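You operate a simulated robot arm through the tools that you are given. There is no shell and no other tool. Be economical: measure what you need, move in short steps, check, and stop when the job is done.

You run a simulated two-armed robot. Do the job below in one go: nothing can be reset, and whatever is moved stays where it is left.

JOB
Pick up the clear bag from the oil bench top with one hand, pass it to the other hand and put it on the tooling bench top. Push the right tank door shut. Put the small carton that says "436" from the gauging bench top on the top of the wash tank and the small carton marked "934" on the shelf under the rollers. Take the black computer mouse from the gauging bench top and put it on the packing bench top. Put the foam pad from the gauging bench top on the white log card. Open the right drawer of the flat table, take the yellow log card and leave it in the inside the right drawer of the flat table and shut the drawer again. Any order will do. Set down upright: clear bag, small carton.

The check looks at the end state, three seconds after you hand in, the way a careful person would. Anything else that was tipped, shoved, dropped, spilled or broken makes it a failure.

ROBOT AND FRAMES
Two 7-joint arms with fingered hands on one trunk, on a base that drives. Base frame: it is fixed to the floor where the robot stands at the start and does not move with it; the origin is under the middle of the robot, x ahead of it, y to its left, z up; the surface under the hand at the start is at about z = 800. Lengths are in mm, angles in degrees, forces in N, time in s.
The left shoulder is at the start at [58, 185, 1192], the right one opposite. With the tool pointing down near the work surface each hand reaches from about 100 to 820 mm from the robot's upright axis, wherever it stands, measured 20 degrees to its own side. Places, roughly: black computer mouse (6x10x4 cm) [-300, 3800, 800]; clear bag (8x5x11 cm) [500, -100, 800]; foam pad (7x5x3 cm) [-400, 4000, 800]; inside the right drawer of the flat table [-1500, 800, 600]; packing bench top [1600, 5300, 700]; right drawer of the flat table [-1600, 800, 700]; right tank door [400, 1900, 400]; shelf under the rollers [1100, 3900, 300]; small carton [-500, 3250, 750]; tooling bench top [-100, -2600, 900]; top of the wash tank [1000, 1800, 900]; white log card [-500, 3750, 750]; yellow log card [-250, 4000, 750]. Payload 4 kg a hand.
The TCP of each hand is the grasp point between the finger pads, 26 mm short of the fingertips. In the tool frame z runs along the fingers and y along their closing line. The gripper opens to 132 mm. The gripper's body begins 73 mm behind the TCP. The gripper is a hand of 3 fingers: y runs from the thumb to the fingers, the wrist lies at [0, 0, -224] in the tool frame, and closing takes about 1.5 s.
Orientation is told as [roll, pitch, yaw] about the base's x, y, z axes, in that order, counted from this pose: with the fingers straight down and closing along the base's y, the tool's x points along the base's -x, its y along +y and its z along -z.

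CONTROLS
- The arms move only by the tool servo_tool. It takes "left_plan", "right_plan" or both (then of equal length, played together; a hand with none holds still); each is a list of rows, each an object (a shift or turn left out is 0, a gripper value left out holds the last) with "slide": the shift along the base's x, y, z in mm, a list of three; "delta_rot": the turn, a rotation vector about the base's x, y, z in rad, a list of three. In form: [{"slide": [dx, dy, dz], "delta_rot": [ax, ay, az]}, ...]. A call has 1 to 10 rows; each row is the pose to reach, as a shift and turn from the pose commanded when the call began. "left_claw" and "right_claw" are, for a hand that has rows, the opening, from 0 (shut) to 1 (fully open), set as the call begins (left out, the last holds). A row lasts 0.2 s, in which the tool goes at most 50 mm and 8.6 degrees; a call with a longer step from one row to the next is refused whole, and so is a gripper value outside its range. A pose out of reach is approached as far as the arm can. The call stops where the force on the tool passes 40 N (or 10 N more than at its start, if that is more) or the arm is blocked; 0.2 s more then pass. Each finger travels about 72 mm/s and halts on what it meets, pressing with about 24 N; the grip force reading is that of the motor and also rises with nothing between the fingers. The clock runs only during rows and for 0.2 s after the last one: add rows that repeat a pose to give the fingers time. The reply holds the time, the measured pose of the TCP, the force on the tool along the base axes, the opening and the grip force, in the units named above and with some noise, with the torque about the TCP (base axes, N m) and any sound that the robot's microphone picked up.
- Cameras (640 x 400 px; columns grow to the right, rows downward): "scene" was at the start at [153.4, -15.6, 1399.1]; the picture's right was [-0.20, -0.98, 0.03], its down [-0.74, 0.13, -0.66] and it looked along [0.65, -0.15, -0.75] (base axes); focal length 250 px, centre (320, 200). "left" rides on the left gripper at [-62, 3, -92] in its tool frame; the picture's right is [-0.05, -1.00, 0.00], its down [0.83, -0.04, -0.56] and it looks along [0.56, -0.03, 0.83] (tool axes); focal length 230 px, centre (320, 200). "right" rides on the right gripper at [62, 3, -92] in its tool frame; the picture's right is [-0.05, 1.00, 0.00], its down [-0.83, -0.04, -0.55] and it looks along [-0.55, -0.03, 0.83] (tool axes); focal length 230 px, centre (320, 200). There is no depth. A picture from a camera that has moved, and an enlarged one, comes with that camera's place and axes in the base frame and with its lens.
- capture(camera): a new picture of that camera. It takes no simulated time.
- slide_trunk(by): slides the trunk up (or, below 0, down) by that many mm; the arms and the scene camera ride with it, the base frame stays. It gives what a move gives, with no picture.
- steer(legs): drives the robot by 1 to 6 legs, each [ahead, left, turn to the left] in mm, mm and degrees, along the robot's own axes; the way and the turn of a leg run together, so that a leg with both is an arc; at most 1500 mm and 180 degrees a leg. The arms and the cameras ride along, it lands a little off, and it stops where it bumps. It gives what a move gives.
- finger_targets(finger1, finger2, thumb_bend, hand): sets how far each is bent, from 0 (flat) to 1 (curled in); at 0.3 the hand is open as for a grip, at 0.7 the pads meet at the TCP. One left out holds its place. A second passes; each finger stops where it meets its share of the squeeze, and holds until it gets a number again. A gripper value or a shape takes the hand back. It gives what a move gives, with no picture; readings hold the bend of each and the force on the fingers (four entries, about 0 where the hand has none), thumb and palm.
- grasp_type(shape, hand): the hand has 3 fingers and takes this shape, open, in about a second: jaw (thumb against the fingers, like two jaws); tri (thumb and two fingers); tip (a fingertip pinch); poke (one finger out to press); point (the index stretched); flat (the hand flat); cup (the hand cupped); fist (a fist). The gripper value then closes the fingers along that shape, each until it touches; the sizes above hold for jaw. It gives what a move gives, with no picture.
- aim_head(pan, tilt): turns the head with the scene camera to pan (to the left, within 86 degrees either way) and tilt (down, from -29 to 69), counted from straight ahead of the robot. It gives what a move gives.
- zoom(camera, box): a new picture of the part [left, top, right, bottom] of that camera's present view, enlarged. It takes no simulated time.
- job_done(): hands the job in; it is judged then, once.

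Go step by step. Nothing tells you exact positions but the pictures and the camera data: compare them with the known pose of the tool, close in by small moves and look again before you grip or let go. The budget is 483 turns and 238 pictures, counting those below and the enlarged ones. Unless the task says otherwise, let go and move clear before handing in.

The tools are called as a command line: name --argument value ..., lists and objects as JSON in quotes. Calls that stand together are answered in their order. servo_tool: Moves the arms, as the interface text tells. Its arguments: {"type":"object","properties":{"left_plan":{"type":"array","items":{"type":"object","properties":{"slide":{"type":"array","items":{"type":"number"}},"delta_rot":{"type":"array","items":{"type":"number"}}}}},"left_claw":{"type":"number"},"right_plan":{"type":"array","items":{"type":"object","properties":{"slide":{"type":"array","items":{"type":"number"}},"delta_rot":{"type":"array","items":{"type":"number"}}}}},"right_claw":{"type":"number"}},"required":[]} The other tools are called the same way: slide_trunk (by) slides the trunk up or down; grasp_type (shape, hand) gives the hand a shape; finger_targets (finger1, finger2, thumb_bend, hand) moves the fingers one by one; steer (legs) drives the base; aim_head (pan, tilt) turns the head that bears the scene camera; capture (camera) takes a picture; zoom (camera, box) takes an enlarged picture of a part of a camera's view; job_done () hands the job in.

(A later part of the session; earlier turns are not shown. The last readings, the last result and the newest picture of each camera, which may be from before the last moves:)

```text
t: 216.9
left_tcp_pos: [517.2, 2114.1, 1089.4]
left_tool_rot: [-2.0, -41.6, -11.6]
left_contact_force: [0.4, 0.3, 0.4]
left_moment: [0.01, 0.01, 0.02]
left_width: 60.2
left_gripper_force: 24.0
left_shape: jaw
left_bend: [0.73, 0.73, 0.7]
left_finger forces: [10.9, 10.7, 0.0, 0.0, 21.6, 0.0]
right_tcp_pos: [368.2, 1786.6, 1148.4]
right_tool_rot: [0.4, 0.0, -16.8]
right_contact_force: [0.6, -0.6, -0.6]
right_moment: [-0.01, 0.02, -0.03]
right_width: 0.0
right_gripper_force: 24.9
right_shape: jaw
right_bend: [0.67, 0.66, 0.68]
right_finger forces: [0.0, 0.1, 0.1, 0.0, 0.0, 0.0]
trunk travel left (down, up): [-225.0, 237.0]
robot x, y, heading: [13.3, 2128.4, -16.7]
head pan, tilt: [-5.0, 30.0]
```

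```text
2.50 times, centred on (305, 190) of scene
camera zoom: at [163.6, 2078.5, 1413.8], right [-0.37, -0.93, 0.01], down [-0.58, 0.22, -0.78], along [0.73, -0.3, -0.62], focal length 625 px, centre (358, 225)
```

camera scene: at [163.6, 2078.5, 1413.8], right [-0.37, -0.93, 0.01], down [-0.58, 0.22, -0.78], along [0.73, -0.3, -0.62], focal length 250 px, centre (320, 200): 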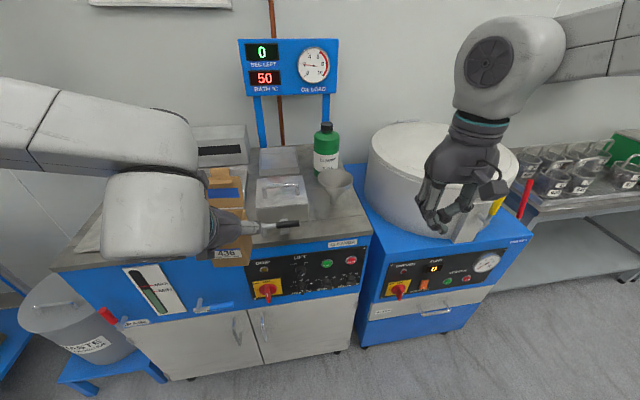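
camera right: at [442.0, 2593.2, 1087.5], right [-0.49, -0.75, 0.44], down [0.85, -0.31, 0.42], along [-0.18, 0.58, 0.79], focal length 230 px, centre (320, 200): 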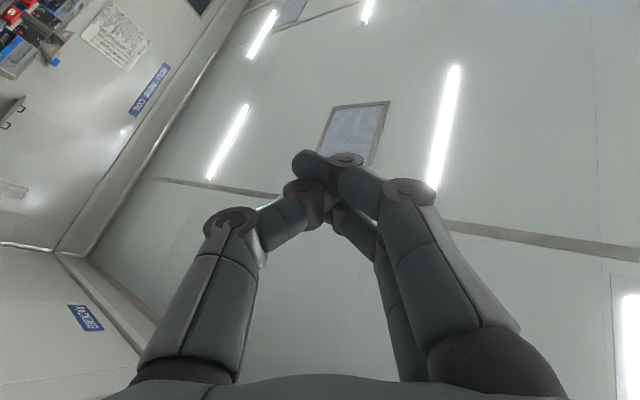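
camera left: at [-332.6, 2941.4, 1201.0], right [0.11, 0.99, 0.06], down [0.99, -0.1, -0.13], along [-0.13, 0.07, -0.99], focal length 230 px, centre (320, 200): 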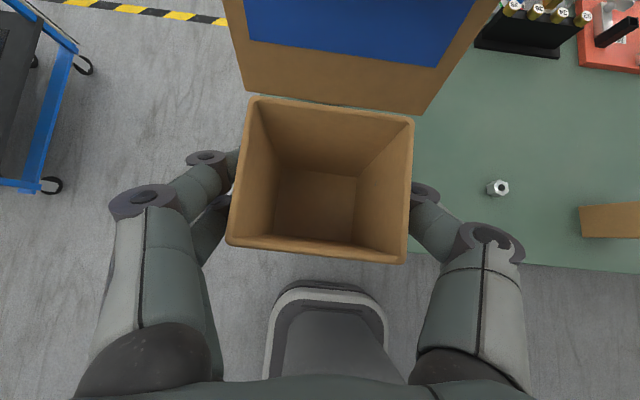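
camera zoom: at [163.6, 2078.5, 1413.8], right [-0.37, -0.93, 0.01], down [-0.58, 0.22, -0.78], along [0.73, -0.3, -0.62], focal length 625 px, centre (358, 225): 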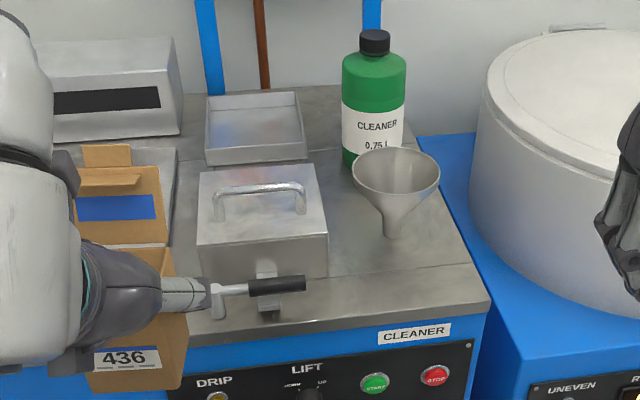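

Tank top is at z≈950; there is a clear bare-steel patch at its front right corner. I'll raise both hands a little and strafe over there.

servo_tool --left_plan '[{"slide": [0, 0, 30]}, {"slide": [0, 0, 60]}, {"slide": [0, 0, 60]}]' --right_plan '[{"slide": [-10, 10, 40]}, {"slide": [-20, 20, 80]}, {"slide": [-30, 30, 100]}]'

steer --legs '[[130, -260, 4]]'

aim_head --pan 10 --tilt 42

capture --camera "scene"

capture --camera "left"

```text
t: 217.7
left_tcp_pos: [517.4, 2113.8, 1151.2]
left_tool_rot: [-1.9, -41.5, -11.7]
left_contact_force: [-0.1, 0.5, -0.9]
left_moment: [0.01, 0.01, 0.02]
left_width: 60.1
left_gripper_force: 24.3
left_shape: jaw
left_bend: [0.73, 0.73, 0.7]
left_finger forces: [10.9, 10.7, 0.0, 0.1, 21.6, 0.1]
right_tcp_pos: [337.9, 1816.7, 1246.0]
right_tool_rot: [0.3, 0.2, -16.9]
right_contact_force: [0.4, -0.3, 0.0]
right_moment: [0.0, -0.01, 0.02]
right_width: 0.2
right_gripper_force: 24.4
right_shape: jaw
right_bend: [0.67, 0.66, 0.68]
right_finger forces: [0.1, 0.1, 0.0, 0.1, 0.0, 0.1]
trunk travel left (down, up): [-225.0, 237.0]
robot x, y, heading: [9.1, 2132.7, -16.7]
head pan, tilt: [-5.0, 30.0]
```

```text
t: 219.7
left_tcp_pos: [573.0, 1865.6, 1151.7]
left_tool_rot: [-1.9, -41.5, -7.2]
left_contact_force: [-0.3, -0.2, -0.2]
left_moment: [0.0, 0.0, -0.03]
left_width: 59.8
left_gripper_force: 24.4
left_shape: jaw
left_bend: [0.73, 0.73, 0.7]
left_finger forces: [10.9, 10.7, 0.1, 0.0, 21.5, 0.0]
right_tcp_pos: [417.5, 1554.8, 1245.4]
right_tool_rot: [0.1, 0.0, -12.5]
right_contact_force: [0.2, 0.4, -0.6]
right_moment: [-0.01, -0.01, 0.01]
right_width: 0.3
right_gripper_force: 23.9
right_shape: jaw
right_bend: [0.67, 0.66, 0.68]
right_finger forces: [0.1, 0.1, 0.0, 0.1, 0.0, 0.1]
trunk travel left (down, up): [-225.0, 237.0]
robot x, y, heading: [69.9, 1843.7, -12.3]
head pan, tilt: [-5.0, 30.0]
```

```text
t: 220.5
left_tcp_pos: [574.9, 1864.2, 1150.3]
left_tool_rot: [-1.8, -41.7, -7.4]
left_contact_force: [-0.5, -1.0, -0.5]
left_moment: [0.0, 0.03, 0.05]
left_width: 60.0
left_gripper_force: 24.2
left_shape: jaw
left_bend: [0.73, 0.73, 0.7]
left_finger forces: [10.9, 10.7, 0.0, 0.1, 21.6, 0.0]
right_tcp_pos: [418.0, 1553.7, 1244.6]
right_tool_rot: [0.3, -0.1, -12.7]
right_contact_force: [0.3, 0.8, -0.3]
right_moment: [0.0, 0.0, 0.01]
right_width: 0.1
right_gripper_force: 24.0
right_shape: jaw
right_bend: [0.67, 0.66, 0.68]
right_finger forces: [0.0, 0.0, 0.0, 0.0, 0.0, 0.0]
trunk travel left (down, up): [-225.0, 237.0]
robot x, y, heading: [64.8, 1840.9, -12.6]
head pan, tilt: [10.0, 42.0]
```

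```text
114 pictures are left
camera scene: at [219.3, 1825.7, 1396.8], right [-0.04, -1.0, -0.03], down [-0.77, 0.05, -0.64], along [0.64, -0.01, -0.77], focal length 250 px, centre (320, 200)
```

scene: 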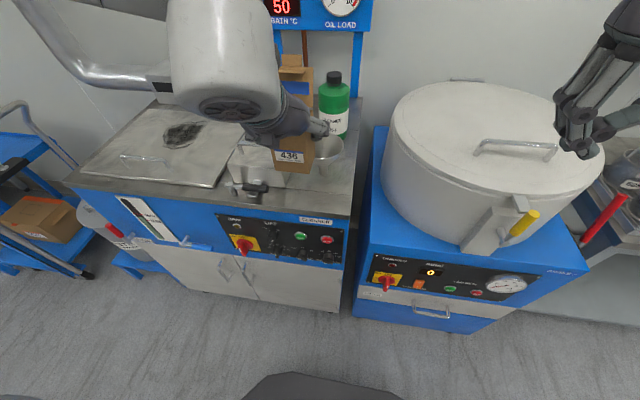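

```text
113 pictures are left
camera left: at [559.7, 1870.7, 1261.0], right [-0.11, -0.99, 0.06], down [-0.99, 0.1, -0.13], along [0.13, -0.07, -0.99], focal length 230 px, centre (320, 200)
```

left: 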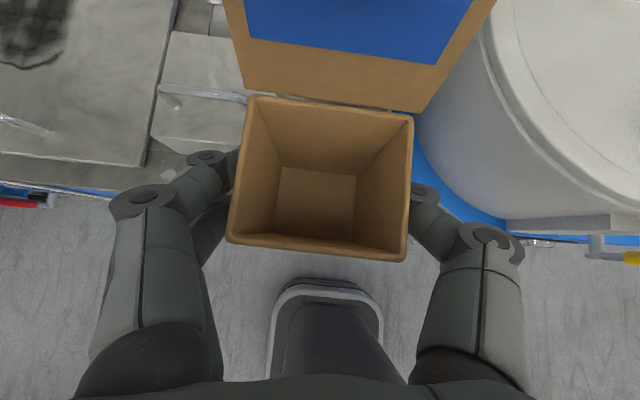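

zoom --camera "scene" --box '[200, 90, 400, 250]'

```text
2.50 times, centred on (300, 170) of scene
camera zoom: at [219.3, 1825.7, 1396.8], right [-0.04, -1.0, -0.03], down [-0.77, 0.05, -0.64], along [0.64, -0.01, -0.77], focal length 625 px, centre (370, 275)
```

zoom: 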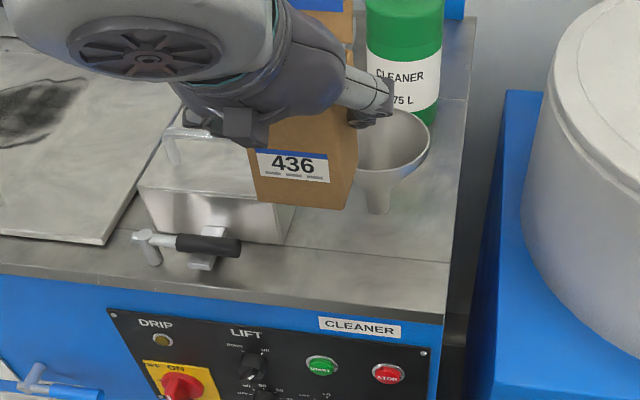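

servo_tool --left_plan '[{"slide": [20, -30, 0]}, {"slide": [41, -61, 0]}, {"slide": [41, -61, -40]}, {"slide": [41, -61, -80]}, {"slide": [41, -61, -80]}]'

zoom --camera "scene" --box '[200, 90, 400, 250]'

capture --camera "left"

```text
t: 221.7
left_tcp_pos: [616.5, 1803.0, 1071.7]
left_tool_rot: [-2.0, -41.6, -7.3]
left_contact_force: [-0.8, 0.6, -0.1]
left_moment: [-0.04, -0.04, -0.01]
left_width: 59.9
left_gripper_force: 24.0
left_shape: jaw
left_bend: [0.73, 0.73, 0.7]
left_finger forces: [11.0, 10.7, 0.0, 0.0, 21.7, 0.1]
right_tcp_pos: [417.5, 1553.4, 1244.9]
right_tool_rot: [0.3, -0.1, -12.7]
right_contact_force: [0.2, -0.6, 0.1]
right_moment: [0.0, -0.02, 0.0]
right_width: 0.2
right_gripper_force: 24.5
right_shape: jaw
right_bend: [0.67, 0.66, 0.68]
right_finger forces: [0.1, 0.0, 0.0, 0.1, 0.1, 0.1]
trunk travel left (down, up): [-225.0, 237.0]
robot x, y, heading: [66.3, 1845.6, -12.3]
head pan, tilt: [10.0, 42.0]
```

```text
2.50 times, centred on (300, 170) of scene
camera zoom: at [218.8, 1826.3, 1396.9], right [-0.04, -1.0, -0.03], down [-0.77, 0.05, -0.64], along [0.64, -0.01, -0.77], focal length 625 px, centre (370, 275)
```

zoom: 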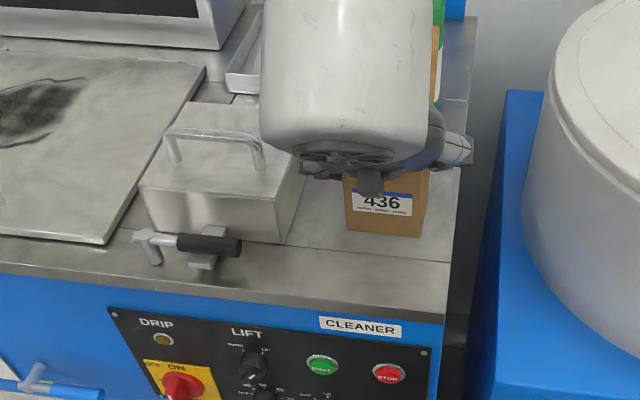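

```text
110 pictures are left
camera left: at [600.5, 1809.2, 1182.7], right [-0.11, -0.99, 0.06], down [-0.99, 0.1, -0.14], along [0.13, -0.07, -0.99], focal length 230 px, centre (320, 200)
```

left: 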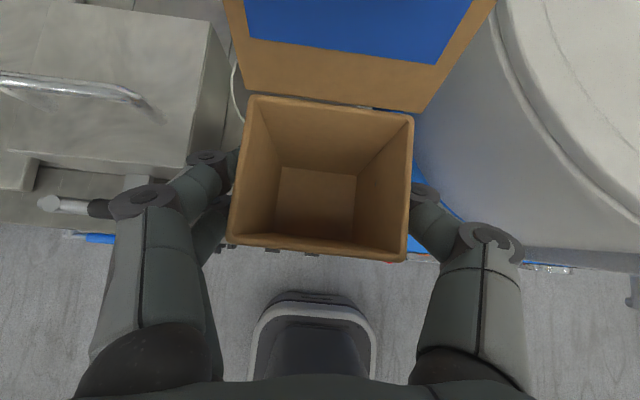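

servo_tool --left_plan '[{"slide": [0, 0, -25]}, {"slide": [0, 0, -45]}, {"slide": [0, 0, -50]}, {"slide": [0, 0, -55]}, {"slide": [0, 0, -60]}]'

zoom --camera "scene" --box '[260, 110, 380, 230]'

```text
t: 222.9
left_tcp_pos: [618.7, 1805.4, 1010.8]
left_tool_rot: [-2.0, -41.7, -7.3]
left_contact_force: [0.1, 0.0, -0.4]
left_moment: [-0.02, -0.02, -0.02]
left_width: 59.8
left_gripper_force: 23.8
left_shape: jaw
left_bend: [0.73, 0.73, 0.7]
left_finger forces: [11.0, 10.7, 0.1, 0.0, 21.7, 0.0]
right_tcp_pos: [417.3, 1552.1, 1245.4]
right_tool_rot: [0.2, 0.0, -12.5]
right_contact_force: [0.2, -0.1, -0.2]
right_moment: [-0.05, 0.0, 0.0]
right_width: 0.2
right_gripper_force: 23.3
right_shape: jaw
right_bend: [0.67, 0.66, 0.68]
right_finger forces: [0.0, 0.1, 0.1, 0.0, 0.1, 0.0]
trunk travel left (down, up): [-225.0, 237.0]
robot x, y, heading: [68.6, 1843.2, -12.5]
head pan, tilt: [10.0, 42.0]
```

```text
3.33 times, centred on (320, 170) of scene
camera zoom: at [219.1, 1826.3, 1396.9], right [-0.04, -1.0, -0.03], down [-0.77, 0.05, -0.64], along [0.64, -0.01, -0.77], focal length 833 px, centre (320, 300)
```

zoom: 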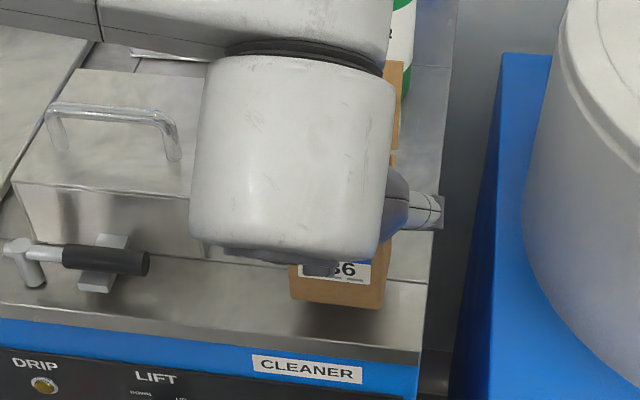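

servo_tool --left_plan '[{"slide": [0, 0, -3]}, {"slide": [0, 0, -6]}, {"slide": [0, 0, -9]}, {"slide": [0, 0, -12]}, {"slide": [0, 0, -15]}, {"slide": [0, 0, -18]}, {"slide": [0, 0, -21]}, {"slide": [0, 0, -24]}]'

zoom --camera "scene" --box '[260, 110, 380, 230]'

```text
t: 224.7
left_tcp_pos: [615.5, 1803.9, 988.3]
left_tool_rot: [-2.0, -41.7, -7.2]
left_contact_force: [1.4, -0.3, 5.8]
left_moment: [0.11, -0.11, -0.06]
left_width: 59.5
left_gripper_force: 24.5
left_shape: jaw
left_bend: [0.73, 0.73, 0.7]
left_finger forces: [11.4, 11.2, 0.1, 0.1, 22.3, 0.0]
right_tcp_pos: [418.0, 1553.9, 1246.3]
right_tool_rot: [0.2, 0.0, -12.5]
right_contact_force: [0.6, 0.1, 0.4]
right_moment: [-0.02, 0.0, -0.01]
right_width: 0.0
right_gripper_force: 24.1
right_shape: jaw
right_bend: [0.67, 0.66, 0.68]
right_finger forces: [0.0, 0.1, 0.0, 0.0, 0.1, 0.0]
trunk travel left (down, up): [-225.0, 237.0]
robot x, y, heading: [65.4, 1844.5, -12.6]
head pan, tilt: [10.0, 42.0]
```

```text
3.33 times, centred on (320, 170) of scene
camera zoom: at [218.3, 1826.5, 1397.1], right [-0.04, -1.0, -0.02], down [-0.77, 0.05, -0.64], along [0.64, -0.01, -0.77], focal length 833 px, centre (320, 300)
```

zoom: 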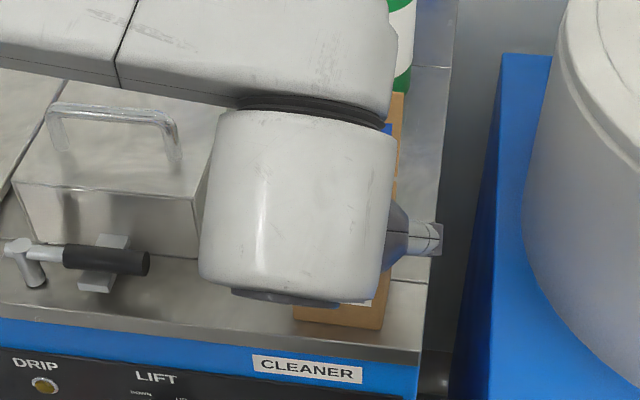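

Contact felt; carton is down. Releasing and retreating along the tool axis.

servo_tool --left_plan '[{"slide": [0, 0, 1]}, {"slide": [0, 0, 1]}, {"slide": [0, 0, 1]}, {"slide": [0, 0, 1]}, {"slide": [0, 0, 1]}]' --left_claw 0.75

servo_tool --left_plan '[{"slide": [-20, 4, 22]}, {"slide": [-45, 8, 50]}, {"slide": [-75, 14, 84]}, {"slide": [-100, 18, 120]}, {"slide": [-120, 22, 160]}]'

zoom --camera "scene" --box '[200, 70, 400, 250]'

```text
t: 225.9
left_tcp_pos: [615.1, 1802.3, 988.4]
left_tool_rot: [-1.9, -41.6, -7.3]
left_contact_force: [-0.2, -0.2, -0.1]
left_moment: [-0.01, 0.0, 0.01]
left_width: 98.9
left_gripper_force: 0.0
left_shape: jaw
left_bend: [0.64, 0.64, 0.6]
left_finger forces: [0.1, 0.0, 0.0, 0.1, 0.1, 0.1]
right_tcp_pos: [418.2, 1553.4, 1245.9]
right_tool_rot: [0.3, 0.1, -12.6]
right_contact_force: [0.2, 0.8, 0.5]
right_moment: [0.02, 0.01, 0.03]
right_width: 0.0
right_gripper_force: 24.1
right_shape: jaw
right_bend: [0.67, 0.66, 0.68]
right_finger forces: [0.1, 0.1, 0.0, 0.0, 0.1, 0.0]
trunk travel left (down, up): [-225.0, 237.0]
robot x, y, heading: [67.1, 1842.4, -12.4]
head pan, tilt: [10.0, 42.0]
```

```text
t: 227.1
left_tcp_pos: [497.6, 1821.5, 1151.2]
left_tool_rot: [-1.8, -41.6, -7.3]
left_contact_force: [-0.8, 0.1, -0.6]
left_moment: [0.01, -0.02, 0.04]
left_width: 98.7
left_gripper_force: 0.1
left_shape: jaw
left_bend: [0.64, 0.64, 0.6]
left_finger forces: [0.0, 0.0, 0.0, 0.0, 0.1, 0.0]
right_tcp_pos: [414.2, 1553.9, 1247.7]
right_tool_rot: [0.3, -0.1, -12.6]
right_contact_force: [0.1, 0.2, -0.1]
right_moment: [0.02, 0.0, -0.02]
right_width: 0.1
right_gripper_force: 23.8
right_shape: jaw
right_bend: [0.67, 0.66, 0.68]
right_finger forces: [0.0, 0.1, 0.0, 0.0, 0.1, 0.0]
trunk travel left (down, up): [-225.0, 237.0]
robot x, y, heading: [65.8, 1842.1, -12.5]
head pan, tilt: [10.0, 42.0]
```

```text
2.22 times, centred on (300, 160) of scene
camera zoom: at [217.0, 1826.5, 1397.2], right [-0.04, -1.0, -0.02], down [-0.77, 0.05, -0.64], along [0.64, -0.01, -0.77], focal length 556 px, centre (364, 289)
```

zoom: 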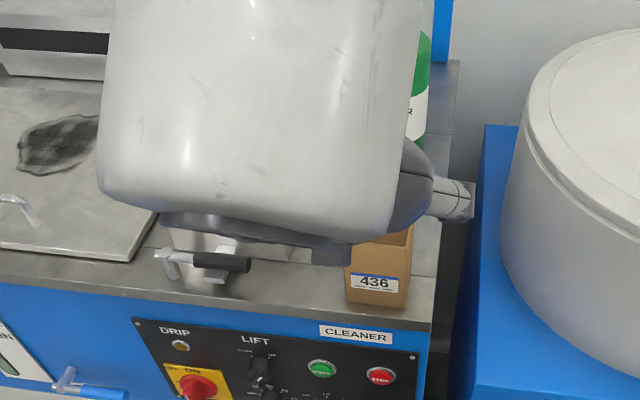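

436 stands on the tank top. Now for "934": I'll back out and go to the near end of the gauging bench.

steer --legs '[[-250, 0, 0], [0, 0, 91.5], [468, 480, 0]]'

aim_head --pan 0 --tilt 40

capture --camera "scene"

capture --camera "left"

```text
t: 236.0
left_tcp_pos: [-538.6, 2877.5, 1150.9]
left_tool_rot: [-2.0, -41.6, 83.7]
left_contact_force: [0.1, 0.2, -0.2]
left_moment: [0.01, 0.0, -0.03]
left_width: 98.6
left_gripper_force: 0.1
left_shape: jaw
left_bend: [0.64, 0.64, 0.6]
left_finger forces: [0.0, 0.0, 0.1, 0.0, 0.0, 0.1]
right_tcp_pos: [-270.6, 2800.1, 1245.7]
right_tool_rot: [0.4, 0.0, 78.4]
right_contact_force: [-0.3, 0.4, -0.2]
right_moment: [-0.01, 0.02, -0.01]
right_width: 0.2
right_gripper_force: 24.2
right_shape: jaw
right_bend: [0.67, 0.66, 0.68]
right_finger forces: [0.1, 0.0, 0.0, 0.0, 0.1, 0.0]
trunk travel left (down, up): [-225.0, 237.0]
robot x, y, heading: [-556.5, 2448.4, 78.6]
head pan, tilt: [10.0, 42.0]
```

```text
t: 236.8
left_tcp_pos: [-538.6, 2877.9, 1150.3]
left_tool_rot: [-2.0, -41.6, 83.7]
left_contact_force: [-0.2, 1.7, -0.6]
left_moment: [0.03, 0.02, 0.01]
left_width: 98.8
left_gripper_force: 0.0
left_shape: jaw
left_bend: [0.64, 0.64, 0.6]
left_finger forces: [0.0, 0.1, 0.0, 0.1, 0.1, 0.1]
right_tcp_pos: [-271.4, 2802.0, 1246.7]
right_tool_rot: [0.3, -0.1, 78.4]
right_contact_force: [0.1, -0.1, -0.2]
right_moment: [-0.05, -0.03, -0.01]
right_width: 0.3
right_gripper_force: 24.3
right_shape: jaw
right_bend: [0.67, 0.66, 0.68]
right_finger forces: [0.0, 0.0, 0.0, 0.1, 0.0, 0.0]
trunk travel left (down, up): [-225.0, 237.0]
robot x, y, heading: [-551.0, 2446.2, 78.6]
head pan, tilt: [0.0, 40.0]
```

```text
106 pictures are left
camera scene: at [-523.0, 2598.8, 1399.3], right [0.98, -0.2, 0.0], down [-0.15, -0.73, -0.67], along [0.13, 0.65, -0.75], focal length 250 px, centre (320, 200)
```

scene: 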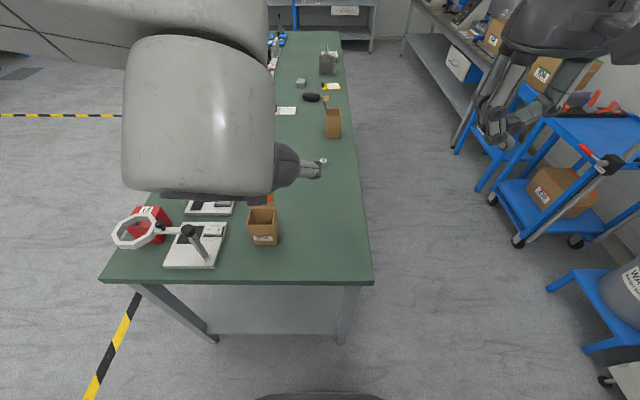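

```text
105 pictures are left
camera left: at [-547.9, 2863.1, 1260.5], right [0.99, -0.09, 0.06], down [-0.08, -0.99, -0.13], along [0.07, 0.13, -0.99], focal length 230 px, centre (320, 200)
```

left: 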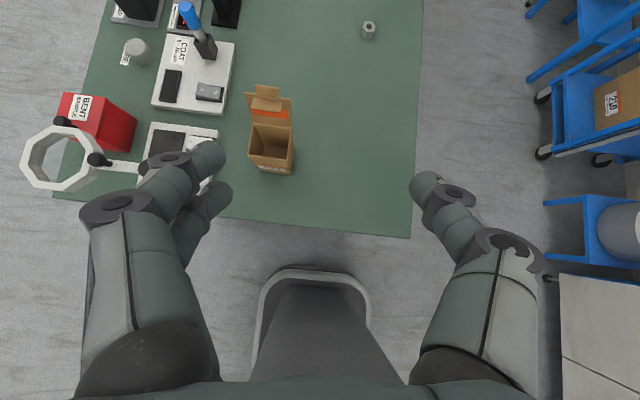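

zoom --camera "left" --box '[200, 60, 340, 200]'

```text
2.86 times, centred on (270, 130) of left
camera zoom: at [-547.9, 2863.1, 1260.5], right [0.99, -0.09, 0.06], down [-0.08, -0.99, -0.13], along [0.07, 0.13, -0.99], focal length 657 px, centre (463, 400)
```

zoom: 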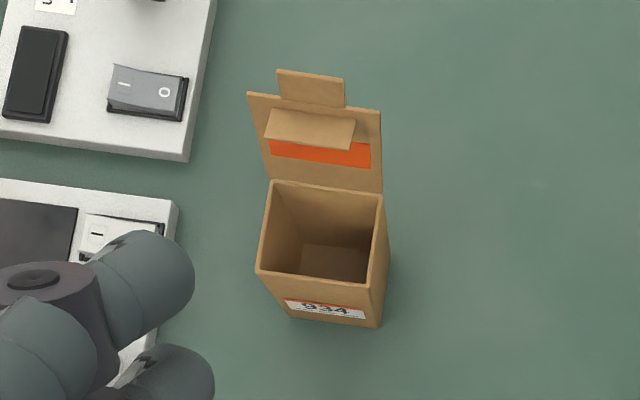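

servo_tool --left_plan '[{"slide": [-15, 35, 0], "delta_rot": [0, 0, -0.05]}, {"slide": [-30, 70, -10], "delta_rot": [0, 0, -0.1]}, {"slide": [-45, 105, -40], "delta_rot": [0, 0, -0.13]}, {"slide": [-55, 133, -75], "delta_rot": [0, 0, -0.13]}, {"slide": [-55, 133, -120], "delta_rot": [0, 0, -0.13]}, {"slide": [-55, 133, -165], "delta_rot": [0, 0, -0.13]}, {"slide": [-55, 133, -210], "delta_rot": [0, 0, -0.13]}, {"slide": [-55, 133, -210], "delta_rot": [0, 0, -0.13]}]' --left_claw 0.85

capture --camera "left"

```text
t: 238.6
left_tcp_pos: [-596.4, 3007.2, 940.2]
left_tool_rot: [-2.1, -41.8, 76.2]
left_contact_force: [0.4, -0.2, 0.2]
left_moment: [0.01, 0.01, 0.03]
left_width: 112.2
left_gripper_force: 0.1
left_shape: jaw
left_bend: [0.54, 0.54, 0.5]
left_finger forces: [0.0, 0.1, 0.0, 0.0, 0.1, 0.1]
right_tcp_pos: [-270.4, 2799.9, 1246.3]
right_tool_rot: [0.2, 0.0, 78.4]
right_contact_force: [0.0, 0.1, -0.1]
right_moment: [0.0, 0.03, 0.02]
right_width: 0.0
right_gripper_force: 24.2
right_shape: jaw
right_bend: [0.67, 0.66, 0.68]
right_finger forces: [0.0, 0.2, 0.0, 0.0, 0.0, 0.0]
trunk travel left (down, up): [-225.0, 237.0]
robot x, y, heading: [-551.2, 2444.7, 78.6]
head pan, tilt: [0.0, 40.0]
```

```text
103 pictures are left
camera left: at [-606.3, 2992.7, 1050.1], right [0.97, -0.22, 0.06], down [-0.21, -0.97, -0.14], along [0.09, 0.12, -0.99], focal length 230 px, centre (320, 200)
```

left: 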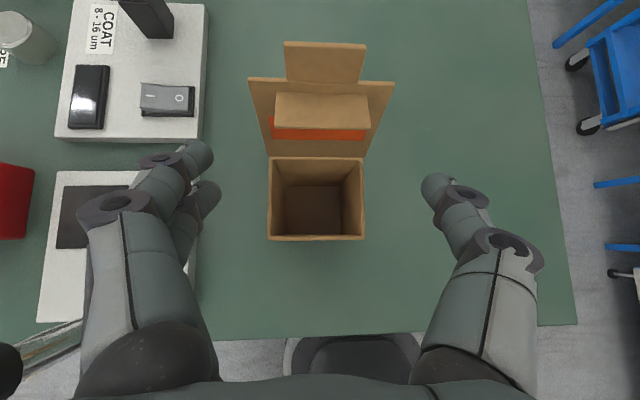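

servo_tool --left_plan '[{"slide": [0, 2, -35]}, {"slide": [0, 3, -70]}, {"slide": [0, 3, -70]}]'

capture --camera "left"

```text
t: 239.3
left_tcp_pos: [-595.8, 3010.6, 871.2]
left_tool_rot: [-2.0, -41.6, 76.3]
left_contact_force: [-0.4, 0.7, -0.6]
left_moment: [0.0, -0.01, -0.01]
left_width: 112.1
left_gripper_force: 0.2
left_shape: jaw
left_bend: [0.54, 0.54, 0.5]
left_finger forces: [0.0, 0.1, 0.0, 0.1, 0.0, 0.0]
right_tcp_pos: [-270.9, 2801.3, 1246.4]
right_tool_rot: [0.3, 0.0, 78.3]
right_contact_force: [0.0, 0.1, 0.7]
right_moment: [0.01, -0.02, 0.01]
right_width: 0.0
right_gripper_force: 23.7
right_shape: jaw
right_bend: [0.67, 0.66, 0.68]
right_finger forces: [0.0, 0.0, 0.0, 0.0, 0.0, 0.0]
trunk travel left (down, up): [-225.0, 237.0]
robot x, y, heading: [-551.9, 2444.8, 78.6]
head pan, tilt: [0.0, 40.0]
```

```text
102 pictures are left
camera left: at [-606.4, 2997.3, 981.1], right [0.97, -0.22, 0.06], down [-0.21, -0.97, -0.14], along [0.09, 0.12, -0.99], focal length 230 px, centre (320, 200)
```

left: 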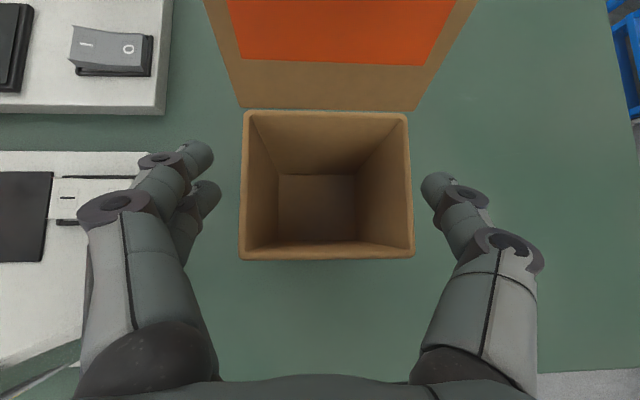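

servo_tool --left_plan '[{"slide": [0, 0, 0]}, {"slide": [0, 0, 0]}, {"slide": [0, 0, 0]}, {"slide": [0, 0, 0]}, {"slide": [0, 0, 0]}, {"slide": [0, 0, 0]}]' --left_claw 0.0

servo_tool --left_plan '[{"slide": [0, 0, 15]}, {"slide": [0, 0, 50]}, {"slide": [0, -10, 95]}, {"slide": [0, -20, 140]}, {"slide": [0, -30, 185]}, {"slide": [0, -40, 230]}, {"slide": [0, -40, 270]}]'

aim_head --pan -60 --tilt 18

capture --camera "scene"

```text
t: 240.8
left_tcp_pos: [-595.9, 3012.5, 869.9]
left_tool_rot: [-2.0, -41.6, 76.2]
left_contact_force: [0.6, -0.4, 0.3]
left_moment: [0.01, 0.01, 0.0]
left_width: 60.2
left_gripper_force: 24.5
left_shape: jaw
left_bend: [0.73, 0.73, 0.7]
left_finger forces: [10.8, 11.0, 0.0, 0.0, 21.7, 0.1]
right_tcp_pos: [-270.7, 2801.0, 1245.7]
right_tool_rot: [0.3, 0.0, 78.4]
right_contact_force: [-0.2, 0.2, -0.4]
right_moment: [-0.03, 0.01, -0.01]
right_width: 0.1
right_gripper_force: 23.5
right_shape: jaw
right_bend: [0.67, 0.66, 0.68]
right_finger forces: [0.0, 0.0, 0.0, 0.1, 0.0, 0.0]
trunk travel left (down, up): [-225.0, 237.0]
robot x, y, heading: [-553.3, 2444.7, 78.7]
head pan, tilt: [0.0, 40.0]
```

```text
t: 242.3
left_tcp_pos: [-594.3, 2974.9, 1141.9]
left_tool_rot: [-2.0, -41.6, 76.2]
left_contact_force: [0.1, 0.2, 0.2]
left_moment: [0.01, -0.02, 0.0]
left_width: 59.9
left_gripper_force: 24.3
left_shape: jaw
left_bend: [0.73, 0.73, 0.7]
left_finger forces: [10.7, 10.9, 0.0, 0.1, 21.7, 0.0]
right_tcp_pos: [-270.5, 2801.2, 1245.5]
right_tool_rot: [0.2, 0.0, 78.4]
right_contact_force: [0.4, 0.3, -0.4]
right_moment: [0.03, 0.02, -0.01]
right_width: 0.2
right_gripper_force: 24.1
right_shape: jaw
right_bend: [0.67, 0.66, 0.68]
right_finger forces: [0.0, 0.0, 0.0, 0.1, 0.1, 0.0]
trunk travel left (down, up): [-225.0, 237.0]
robot x, y, heading: [-554.7, 2443.9, 78.6]
head pan, tilt: [0.0, 40.0]
```

```text
t: 243.7
left_tcp_pos: [-593.7, 2977.0, 1139.9]
left_tool_rot: [-1.9, -41.6, 76.3]
left_contact_force: [-0.4, 0.3, 0.4]
left_moment: [0.0, -0.01, 0.02]
left_width: 60.0
left_gripper_force: 23.7
left_shape: jaw
left_bend: [0.73, 0.73, 0.7]
left_finger forces: [10.8, 10.9, 0.0, 0.1, 21.7, 0.1]
right_tcp_pos: [-271.5, 2801.6, 1246.4]
right_tool_rot: [0.4, 0.1, 78.4]
right_contact_force: [-0.4, -0.6, 0.3]
right_moment: [0.0, -0.01, 0.0]
right_width: 0.0
right_gripper_force: 23.9
right_shape: jaw
right_bend: [0.67, 0.66, 0.68]
right_finger forces: [0.0, 0.0, 0.0, 0.1, 0.0, 0.0]
trunk travel left (down, up): [-225.0, 237.0]
robot x, y, heading: [-556.7, 2446.4, 78.8]
head pan, tilt: [-60.0, 18.0]
```

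```text
101 pictures are left
camera scene: at [-450.0, 2550.4, 1439.2], right [0.32, -0.94, 0.12], down [-0.32, -0.23, -0.92], along [0.89, 0.26, -0.37], focal length 250 px, centre (320, 200)
```

scene: 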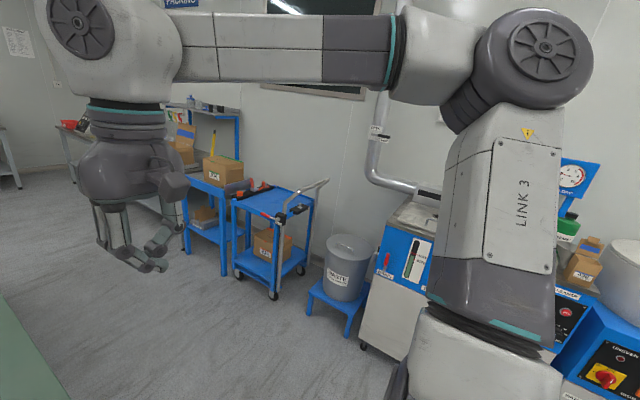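

934 is in hand. The roller table stands along the right wall near (1050,3900). Driving there around the bench.

steer --legs '[[0, 0, -78.6], [700, 0, 0], [0, 700, 0], [0, 550, -11]]'

aim_head --pan 0 --tilt 25

capture --camera "scene"

```text
t: 256.9
left_tcp_pos: [691.1, 3753.3, 1139.8]
left_tool_rot: [-2.0, -41.6, -11.7]
left_contact_force: [-0.5, -0.2, -0.8]
left_moment: [0.02, 0.04, -0.01]
left_width: 59.7
left_gripper_force: 24.4
left_shape: jaw
left_bend: [0.73, 0.73, 0.7]
left_finger forces: [10.8, 10.9, 0.0, 0.0, 21.6, 0.1]
right_tcp_pos: [525.8, 3424.0, 1247.3]
right_tool_rot: [0.3, 0.0, -9.6]
right_contact_force: [-0.8, 0.0, 0.7]
right_moment: [-0.02, 0.0, 0.03]
right_width: 0.0
right_gripper_force: 23.8
right_shape: jaw
right_bend: [0.67, 0.66, 0.68]
right_finger forces: [0.1, 0.0, 0.0, 0.1, 0.0, 0.0]
trunk travel left (down, up): [-225.0, 237.0]
robot x, y, heading: [162.7, 3694.9, -9.4]
head pan, tilt: [-60.0, 18.0]
```

```text
t: 258.2
left_tcp_pos: [690.2, 3753.8, 1139.7]
left_tool_rot: [-2.1, -41.5, -11.7]
left_contact_force: [0.7, -1.0, -0.8]
left_moment: [0.0, 0.0, 0.02]
left_width: 59.4
left_gripper_force: 23.4
left_shape: jaw
left_bend: [0.73, 0.73, 0.7]
left_finger forces: [10.9, 10.9, 0.1, 0.0, 21.7, 0.1]
right_tcp_pos: [526.9, 3424.3, 1246.0]
right_tool_rot: [0.3, 0.0, -9.6]
right_contact_force: [0.0, 0.3, -0.1]
right_moment: [0.0, 0.03, 0.01]
right_width: 0.0
right_gripper_force: 24.3
right_shape: jaw
right_bend: [0.67, 0.66, 0.68]
right_finger forces: [0.1, 0.0, 0.0, 0.0, 0.1, 0.0]
trunk travel left (down, up): [-225.0, 237.0]
robot x, y, heading: [160.0, 3694.0, -9.4]
head pan, tilt: [0.0, 25.0]
```

```text
100 pictures are left
camera scene: at [324.7, 3669.2, 1421.4], right [-0.16, -0.99, 0.0], down [-0.54, 0.09, -0.84], along [0.82, -0.14, -0.55], focal length 250 px, centre (320, 200)
```

scene: 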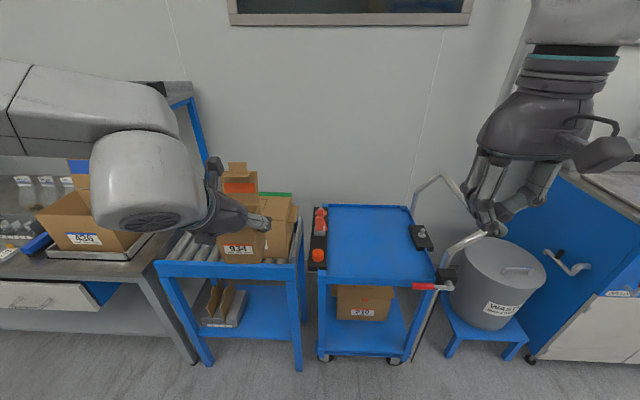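

The shelf (z≈290) is too low for the arms' current elbow-up posture. I'll turn into the open aisle and re-pose the left arm (elbow down) by extending and rolling it.

steer --legs '[[0, 0, 99], [0, -260, 0]]'

aim_head --pan 20 --tilt 5

servo_tool --left_plan '[{"slide": [0, 40, 5], "delta_rot": [0.084, 0, 0]}, {"slide": [0, 80, 10], "delta_rot": [0.168, 0, 0]}, {"slide": [0, 120, 15], "delta_rot": [0.252, 0, 0]}, {"slide": [0, 160, 20], "delta_rot": [0.336, 0, 0]}, {"slide": [0, 200, 25], "delta_rot": [0.42, 0, 0]}, {"slide": [0, 240, 30], "delta_rot": [0.504, 0, 0]}, {"slide": [0, 280, 35], "delta_rot": [0.588, 0, 0]}, {"slide": [0, 320, 40], "delta_rot": [0.672, 0, 0]}, {"slide": [0, 360, 45], "delta_rot": [0.756, 0, 0]}, {"slide": [0, 400, 50], "delta_rot": [0.84, 0, 0]}]'

capture --camera "scene"

```text
t: 264.4
left_tcp_pos: [248.5, 4211.3, 1139.4]
left_tool_rot: [-2.1, -41.7, 90.1]
left_contact_force: [-0.2, -0.5, -0.8]
left_moment: [-0.02, -0.01, -0.02]
left_width: 59.7
left_gripper_force: 23.9
left_shape: jaw
left_bend: [0.73, 0.73, 0.7]
left_finger forces: [10.6, 10.9, 0.0, 0.1, 21.7, 0.1]
right_tcp_pos: [605.8, 4118.6, 1245.8]
right_tool_rot: [0.3, 0.0, 92.2]
right_contact_force: [0.5, -0.4, -0.4]
right_moment: [0.02, 0.0, -0.01]
right_width: 0.0
right_gripper_force: 24.2
right_shape: jaw
right_bend: [0.67, 0.66, 0.68]
right_finger forces: [0.1, 0.0, 0.0, 0.2, 0.0, 0.0]
trunk travel left (down, up): [-225.0, 237.0]
robot x, y, heading: [417.2, 3703.4, 92.3]
head pan, tilt: [0.0, 25.0]
```

```text
t: 265.2
left_tcp_pos: [248.7, 4211.5, 1140.8]
left_tool_rot: [-2.0, -41.6, 90.1]
left_contact_force: [-0.8, 0.0, 0.6]
left_moment: [0.01, 0.03, 0.02]
left_width: 59.4
left_gripper_force: 24.0
left_shape: jaw
left_bend: [0.73, 0.73, 0.7]
left_finger forces: [10.7, 11.0, 0.1, 0.1, 21.5, 0.0]
right_tcp_pos: [605.7, 4118.3, 1245.1]
right_tool_rot: [0.4, 0.0, 92.1]
right_contact_force: [-0.1, 0.4, 0.6]
right_moment: [0.0, -0.03, 0.01]
right_width: 0.0
right_gripper_force: 24.0
right_shape: jaw
right_bend: [0.67, 0.66, 0.68]
right_finger forces: [0.1, 0.1, 0.0, 0.0, 0.0, 0.0]
trunk travel left (down, up): [-225.0, 237.0]
robot x, y, heading: [413.6, 3707.5, 92.6]
head pan, tilt: [20.0, 5.0]
```

```text
t: 267.4
left_tcp_pos: [208.8, 4563.6, 1209.7]
left_tool_rot: [-2.6, -88.8, 90.6]
left_contact_force: [-0.4, -1.1, -0.3]
left_moment: [0.02, 0.03, -0.02]
left_width: 59.8
left_gripper_force: 24.2
left_shape: jaw
left_bend: [0.73, 0.73, 0.7]
left_finger forces: [10.7, 10.9, 0.0, 0.0, 21.7, 0.0]
left hand out of reach, approached as far as the arm can: row 9, 10
right_tcp_pos: [606.1, 4118.1, 1245.3]
right_tool_rot: [0.3, 0.0, 92.1]
right_contact_force: [0.2, -0.4, 0.3]
right_moment: [0.02, -0.01, 0.02]
right_width: 0.1
right_gripper_force: 24.1
right_shape: jaw
right_bend: [0.67, 0.66, 0.68]
right_finger forces: [0.0, 0.0, 0.0, 0.0, 0.1, 0.0]
trunk travel left (down, up): [-225.0, 237.0]
robot x, y, heading: [416.3, 3703.1, 92.5]
head pan, tilt: [20.0, 5.0]
```

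```text
99 pictures are left
camera scene: at [377.9, 3868.8, 1454.4], right [0.92, 0.38, -0.05], down [0.04, -0.22, -0.97], along [-0.38, 0.9, -0.22], focal length 250 px, centre (320, 200)
```

scene: 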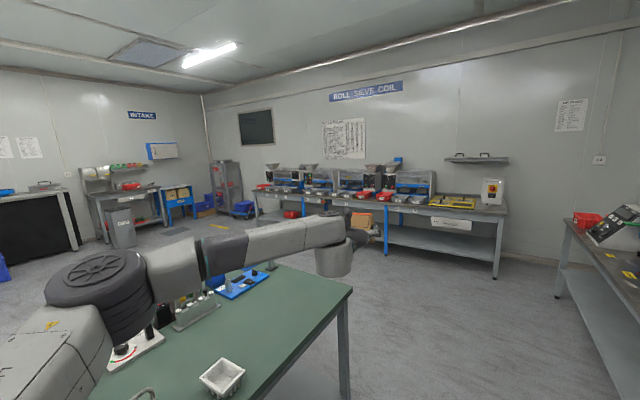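

servo_tool --left_plan '[{"slide": [0, -20, 0], "delta_rot": [0, -0.14, 0]}, {"slide": [0, -30, 0], "delta_rot": [0, -0.28, 0]}, {"slide": [0, -30, 0], "delta_rot": [0, -0.42, 0]}, {"slide": [0, -30, 0], "delta_rot": [0, -0.56, 0]}, {"slide": [0, -30, 0], "delta_rot": [0, -0.7, 0]}, {"slide": [0, -30, 0], "delta_rot": [0, -0.84, 0]}, {"slide": [0, -30, 0], "delta_rot": [0, -0.98, 0]}, {"slide": [0, -30, 0], "delta_rot": [0, -1.12, 0]}, {"slide": [0, -30, 0], "delta_rot": [0, -1.26, 0]}, {"slide": [0, -30, 0], "delta_rot": [0, -1.4, 0]}]'

capture --camera "scene"

```text
t: 269.6
left_tcp_pos: [210.9, 4538.4, 1232.6]
left_tool_rot: [-89.8, -9.6, 179.1]
left_contact_force: [0.5, -0.3, -0.4]
left_moment: [-0.03, -0.02, 0.04]
left_width: 59.4
left_gripper_force: 24.4
left_shape: jaw
left_bend: [0.73, 0.73, 0.7]
left_finger forces: [10.9, 11.1, 0.1, 0.1, 21.6, 0.0]
left hand out of reach, approached as far as the arm can: row 1, 2, 3, 4, 5, 6, 7, 8, 9, 10
right_tcp_pos: [605.7, 4118.5, 1245.7]
right_tool_rot: [0.3, 0.1, 92.2]
right_contact_force: [0.2, 0.1, 0.5]
right_moment: [0.0, -0.02, 0.02]
right_width: 0.2
right_gripper_force: 24.2
right_shape: jaw
right_bend: [0.67, 0.66, 0.68]
right_finger forces: [0.0, 0.0, 0.0, 0.0, 0.0, 0.0]
trunk travel left (down, up): [-225.0, 237.0]
robot x, y, heading: [411.8, 3705.2, 92.3]
head pan, tilt: [20.0, 5.0]
```

```text
98 pictures are left
camera scene: at [378.2, 3868.9, 1454.3], right [0.92, 0.38, -0.05], down [0.04, -0.22, -0.97], along [-0.38, 0.9, -0.22], focal length 250 px, centre (320, 200)
```

scene: 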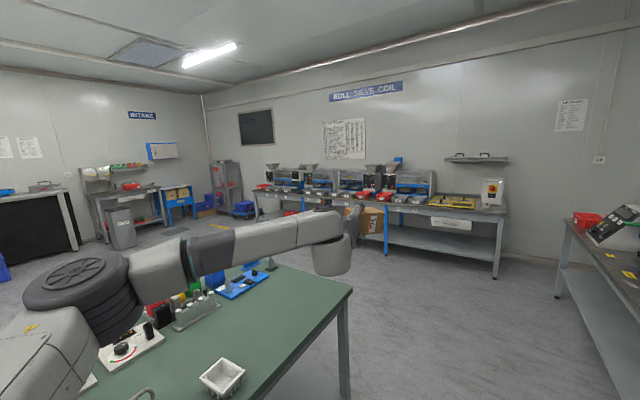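

servo_tool --left_plan '[{"slide": [0, -20, -45]}, {"slide": [0, -40, -90]}, {"slide": [0, -60, -135]}, {"slide": [0, -80, -180]}, {"slide": [0, -90, -225]}, {"slide": [0, -100, -270]}, {"slide": [0, -100, -315]}, {"slide": [0, -100, -360]}]'

capture --camera "scene"

```text
t: 271.4
left_tcp_pos: [230.3, 4469.3, 1049.9]
left_tool_rot: [-77.3, -9.8, -179.5]
left_contact_force: [-0.8, -0.2, 0.0]
left_moment: [-0.01, -0.02, 0.01]
left_width: 59.4
left_gripper_force: 24.1
left_shape: jaw
left_bend: [0.73, 0.73, 0.7]
left_finger forces: [11.0, 11.1, 0.1, 0.0, 21.6, 0.0]
left hand out of reach, approached as far as the arm can: row 1, 2, 3, 4, 5, 6, 7, 8
right_tcp_pos: [604.9, 4116.6, 1246.5]
right_tool_rot: [0.3, 0.0, 92.2]
right_contact_force: [-0.1, 0.7, 0.4]
right_moment: [-0.01, -0.03, -0.02]
right_width: 0.0
right_gripper_force: 24.0
right_shape: jaw
right_bend: [0.67, 0.66, 0.68]
right_finger forces: [0.1, 0.0, 0.1, 0.1, 0.0, 0.1]
trunk travel left (down, up): [-225.0, 237.0]
robot x, y, heading: [413.0, 3701.6, 92.7]
head pan, tilt: [20.0, 5.0]
```

```text
97 pictures are left
camera scene: at [377.7, 3868.1, 1454.5], right [0.92, 0.38, -0.05], down [0.04, -0.22, -0.97], along [-0.38, 0.9, -0.22], focal length 250 px, centre (320, 200)
```

scene: 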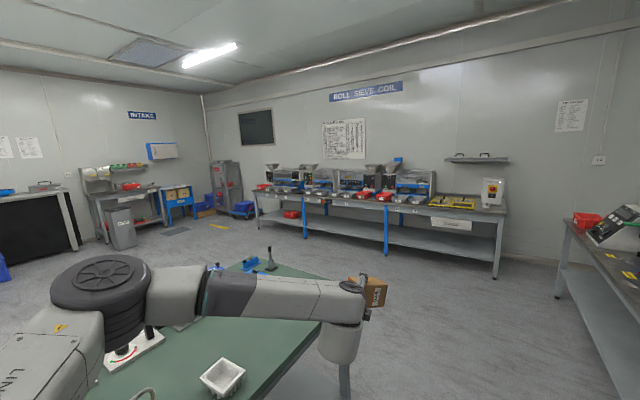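

servo_tool --left_plan '[{"slide": [0, -25, 5], "delta_rot": [-0.0479, 0.1085, -0.0709]}, {"slide": [0, -50, 10], "delta_rot": [-0.0958, 0.217, -0.1418]}, {"slide": [0, -75, 15], "delta_rot": [-0.1437, 0.3255, -0.2127]}, {"slide": [0, -100, 20], "delta_rot": [-0.1916, 0.434, -0.2836]}, {"slide": [0, -125, 25], "delta_rot": [-0.2395, 0.5425, -0.3545]}, {"slide": [0, -150, 30], "delta_rot": [-0.2874, 0.651, -0.4254]}, {"slide": [0, -175, 35], "delta_rot": [-0.3353, 0.7595, -0.4963]}, {"slide": [0, -200, 40], "delta_rot": [-0.3832, 0.868, -0.5672]}, {"slide": [0, -225, 45], "delta_rot": [-0.4311, 0.9765, -0.6381]}, {"slide": [0, -250, 50], "delta_rot": [-0.479, 1.085, -0.709]}]'

servo_tool --left_plan '[{"slide": [0, 0, 0], "delta_rot": [-0.048, 0.109, -0.071]}, {"slide": [-40, -10, 0], "delta_rot": [-0.048, 0.109, -0.071]}, {"slide": [-80, -25, 0], "delta_rot": [-0.048, 0.109, -0.071]}, {"slide": [-120, -45, 0], "delta_rot": [-0.048, 0.109, -0.071]}, {"slide": [-160, -70, 0], "delta_rot": [-0.048, 0.109, -0.071]}, {"slide": [-200, -95, 0], "delta_rot": [-0.048, 0.109, -0.071]}, {"slide": [-235, -125, 0], "delta_rot": [-0.048, 0.109, -0.071]}, {"slide": [-265, -160, 0], "delta_rot": [-0.048, 0.109, -0.071]}]'

aim_head --pan 60 --tilt 20

capture --camera "scene"

```text
t: 273.6
left_tcp_pos: [232.6, 4224.1, 1099.1]
left_tool_rot: [-10.5, -43.7, 100.1]
left_contact_force: [0.8, -0.4, -0.5]
left_moment: [-0.01, 0.0, -0.02]
left_width: 59.3
left_gripper_force: 23.5
left_shape: jaw
left_bend: [0.73, 0.73, 0.7]
left_finger forces: [10.6, 10.9, 0.1, 0.0, 21.6, 0.1]
right_tcp_pos: [605.7, 4116.3, 1245.4]
right_tool_rot: [0.2, 0.0, 92.1]
right_contact_force: [-0.9, 0.0, 0.3]
right_moment: [-0.01, 0.02, -0.01]
right_width: 0.0
right_gripper_force: 24.3
right_shape: jaw
right_bend: [0.67, 0.66, 0.68]
right_finger forces: [0.1, 0.0, 0.0, 0.0, 0.0, 0.1]
trunk travel left (down, up): [-225.0, 237.0]
robot x, y, heading: [411.6, 3705.6, 92.4]
head pan, tilt: [20.0, 5.0]
```

```text
t: 275.4
left_tcp_pos: [-30.5, 4070.1, 1099.6]
left_tool_rot: [-1.9, -41.7, 90.0]
left_contact_force: [-0.1, 0.2, -0.5]
left_moment: [0.0, 0.01, 0.0]
left_width: 59.3
left_gripper_force: 24.2
left_shape: jaw
left_bend: [0.73, 0.73, 0.7]
left_finger forces: [10.7, 10.9, 0.0, 0.1, 21.6, 0.1]
right_tcp_pos: [605.6, 4117.0, 1247.2]
right_tool_rot: [0.2, -0.1, 92.2]
right_contact_force: [-0.3, 0.1, -0.1]
right_moment: [0.02, -0.01, 0.0]
right_width: 0.0
right_gripper_force: 24.2
right_shape: jaw
right_bend: [0.67, 0.66, 0.68]
right_finger forces: [0.0, 0.0, 0.1, 0.1, 0.0, 0.0]
trunk travel left (down, up): [-225.0, 237.0]
robot x, y, heading: [410.5, 3704.5, 92.3]
head pan, tilt: [20.0, 5.0]
```

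```text
t: 276.4
left_tcp_pos: [-30.8, 4071.5, 1098.5]
left_tool_rot: [-1.9, -41.7, 90.1]
left_contact_force: [-1.8, 0.3, -0.3]
left_moment: [0.0, -0.01, -0.02]
left_width: 59.2
left_gripper_force: 24.0
left_shape: jaw
left_bend: [0.73, 0.73, 0.7]
left_finger forces: [10.7, 11.0, 0.0, 0.0, 21.7, 0.1]
right_tcp_pos: [606.2, 4117.5, 1245.5]
right_tool_rot: [0.4, 0.0, 92.1]
right_contact_force: [1.0, -0.5, 0.0]
right_moment: [0.02, -0.01, -0.03]
right_width: 0.0
right_gripper_force: 24.0
right_shape: jaw
right_bend: [0.67, 0.66, 0.68]
right_finger forces: [0.1, 0.0, 0.0, 0.1, 0.0, 0.1]
trunk travel left (down, up): [-225.0, 237.0]
robot x, y, heading: [414.8, 3702.3, 92.4]
head pan, tilt: [60.0, 20.0]
```

```text
96 pictures are left
camera scene: at [330.6, 3823.5, 1436.1], right [0.46, 0.88, -0.12], down [0.31, -0.29, -0.91], along [-0.83, 0.38, -0.41], focal length 250 px, centre (320, 200)
```

scene: 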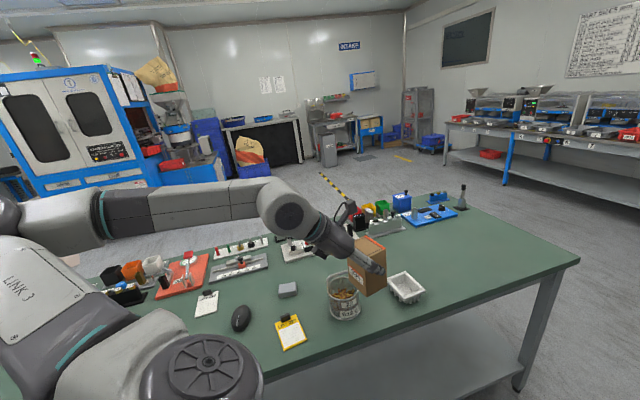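

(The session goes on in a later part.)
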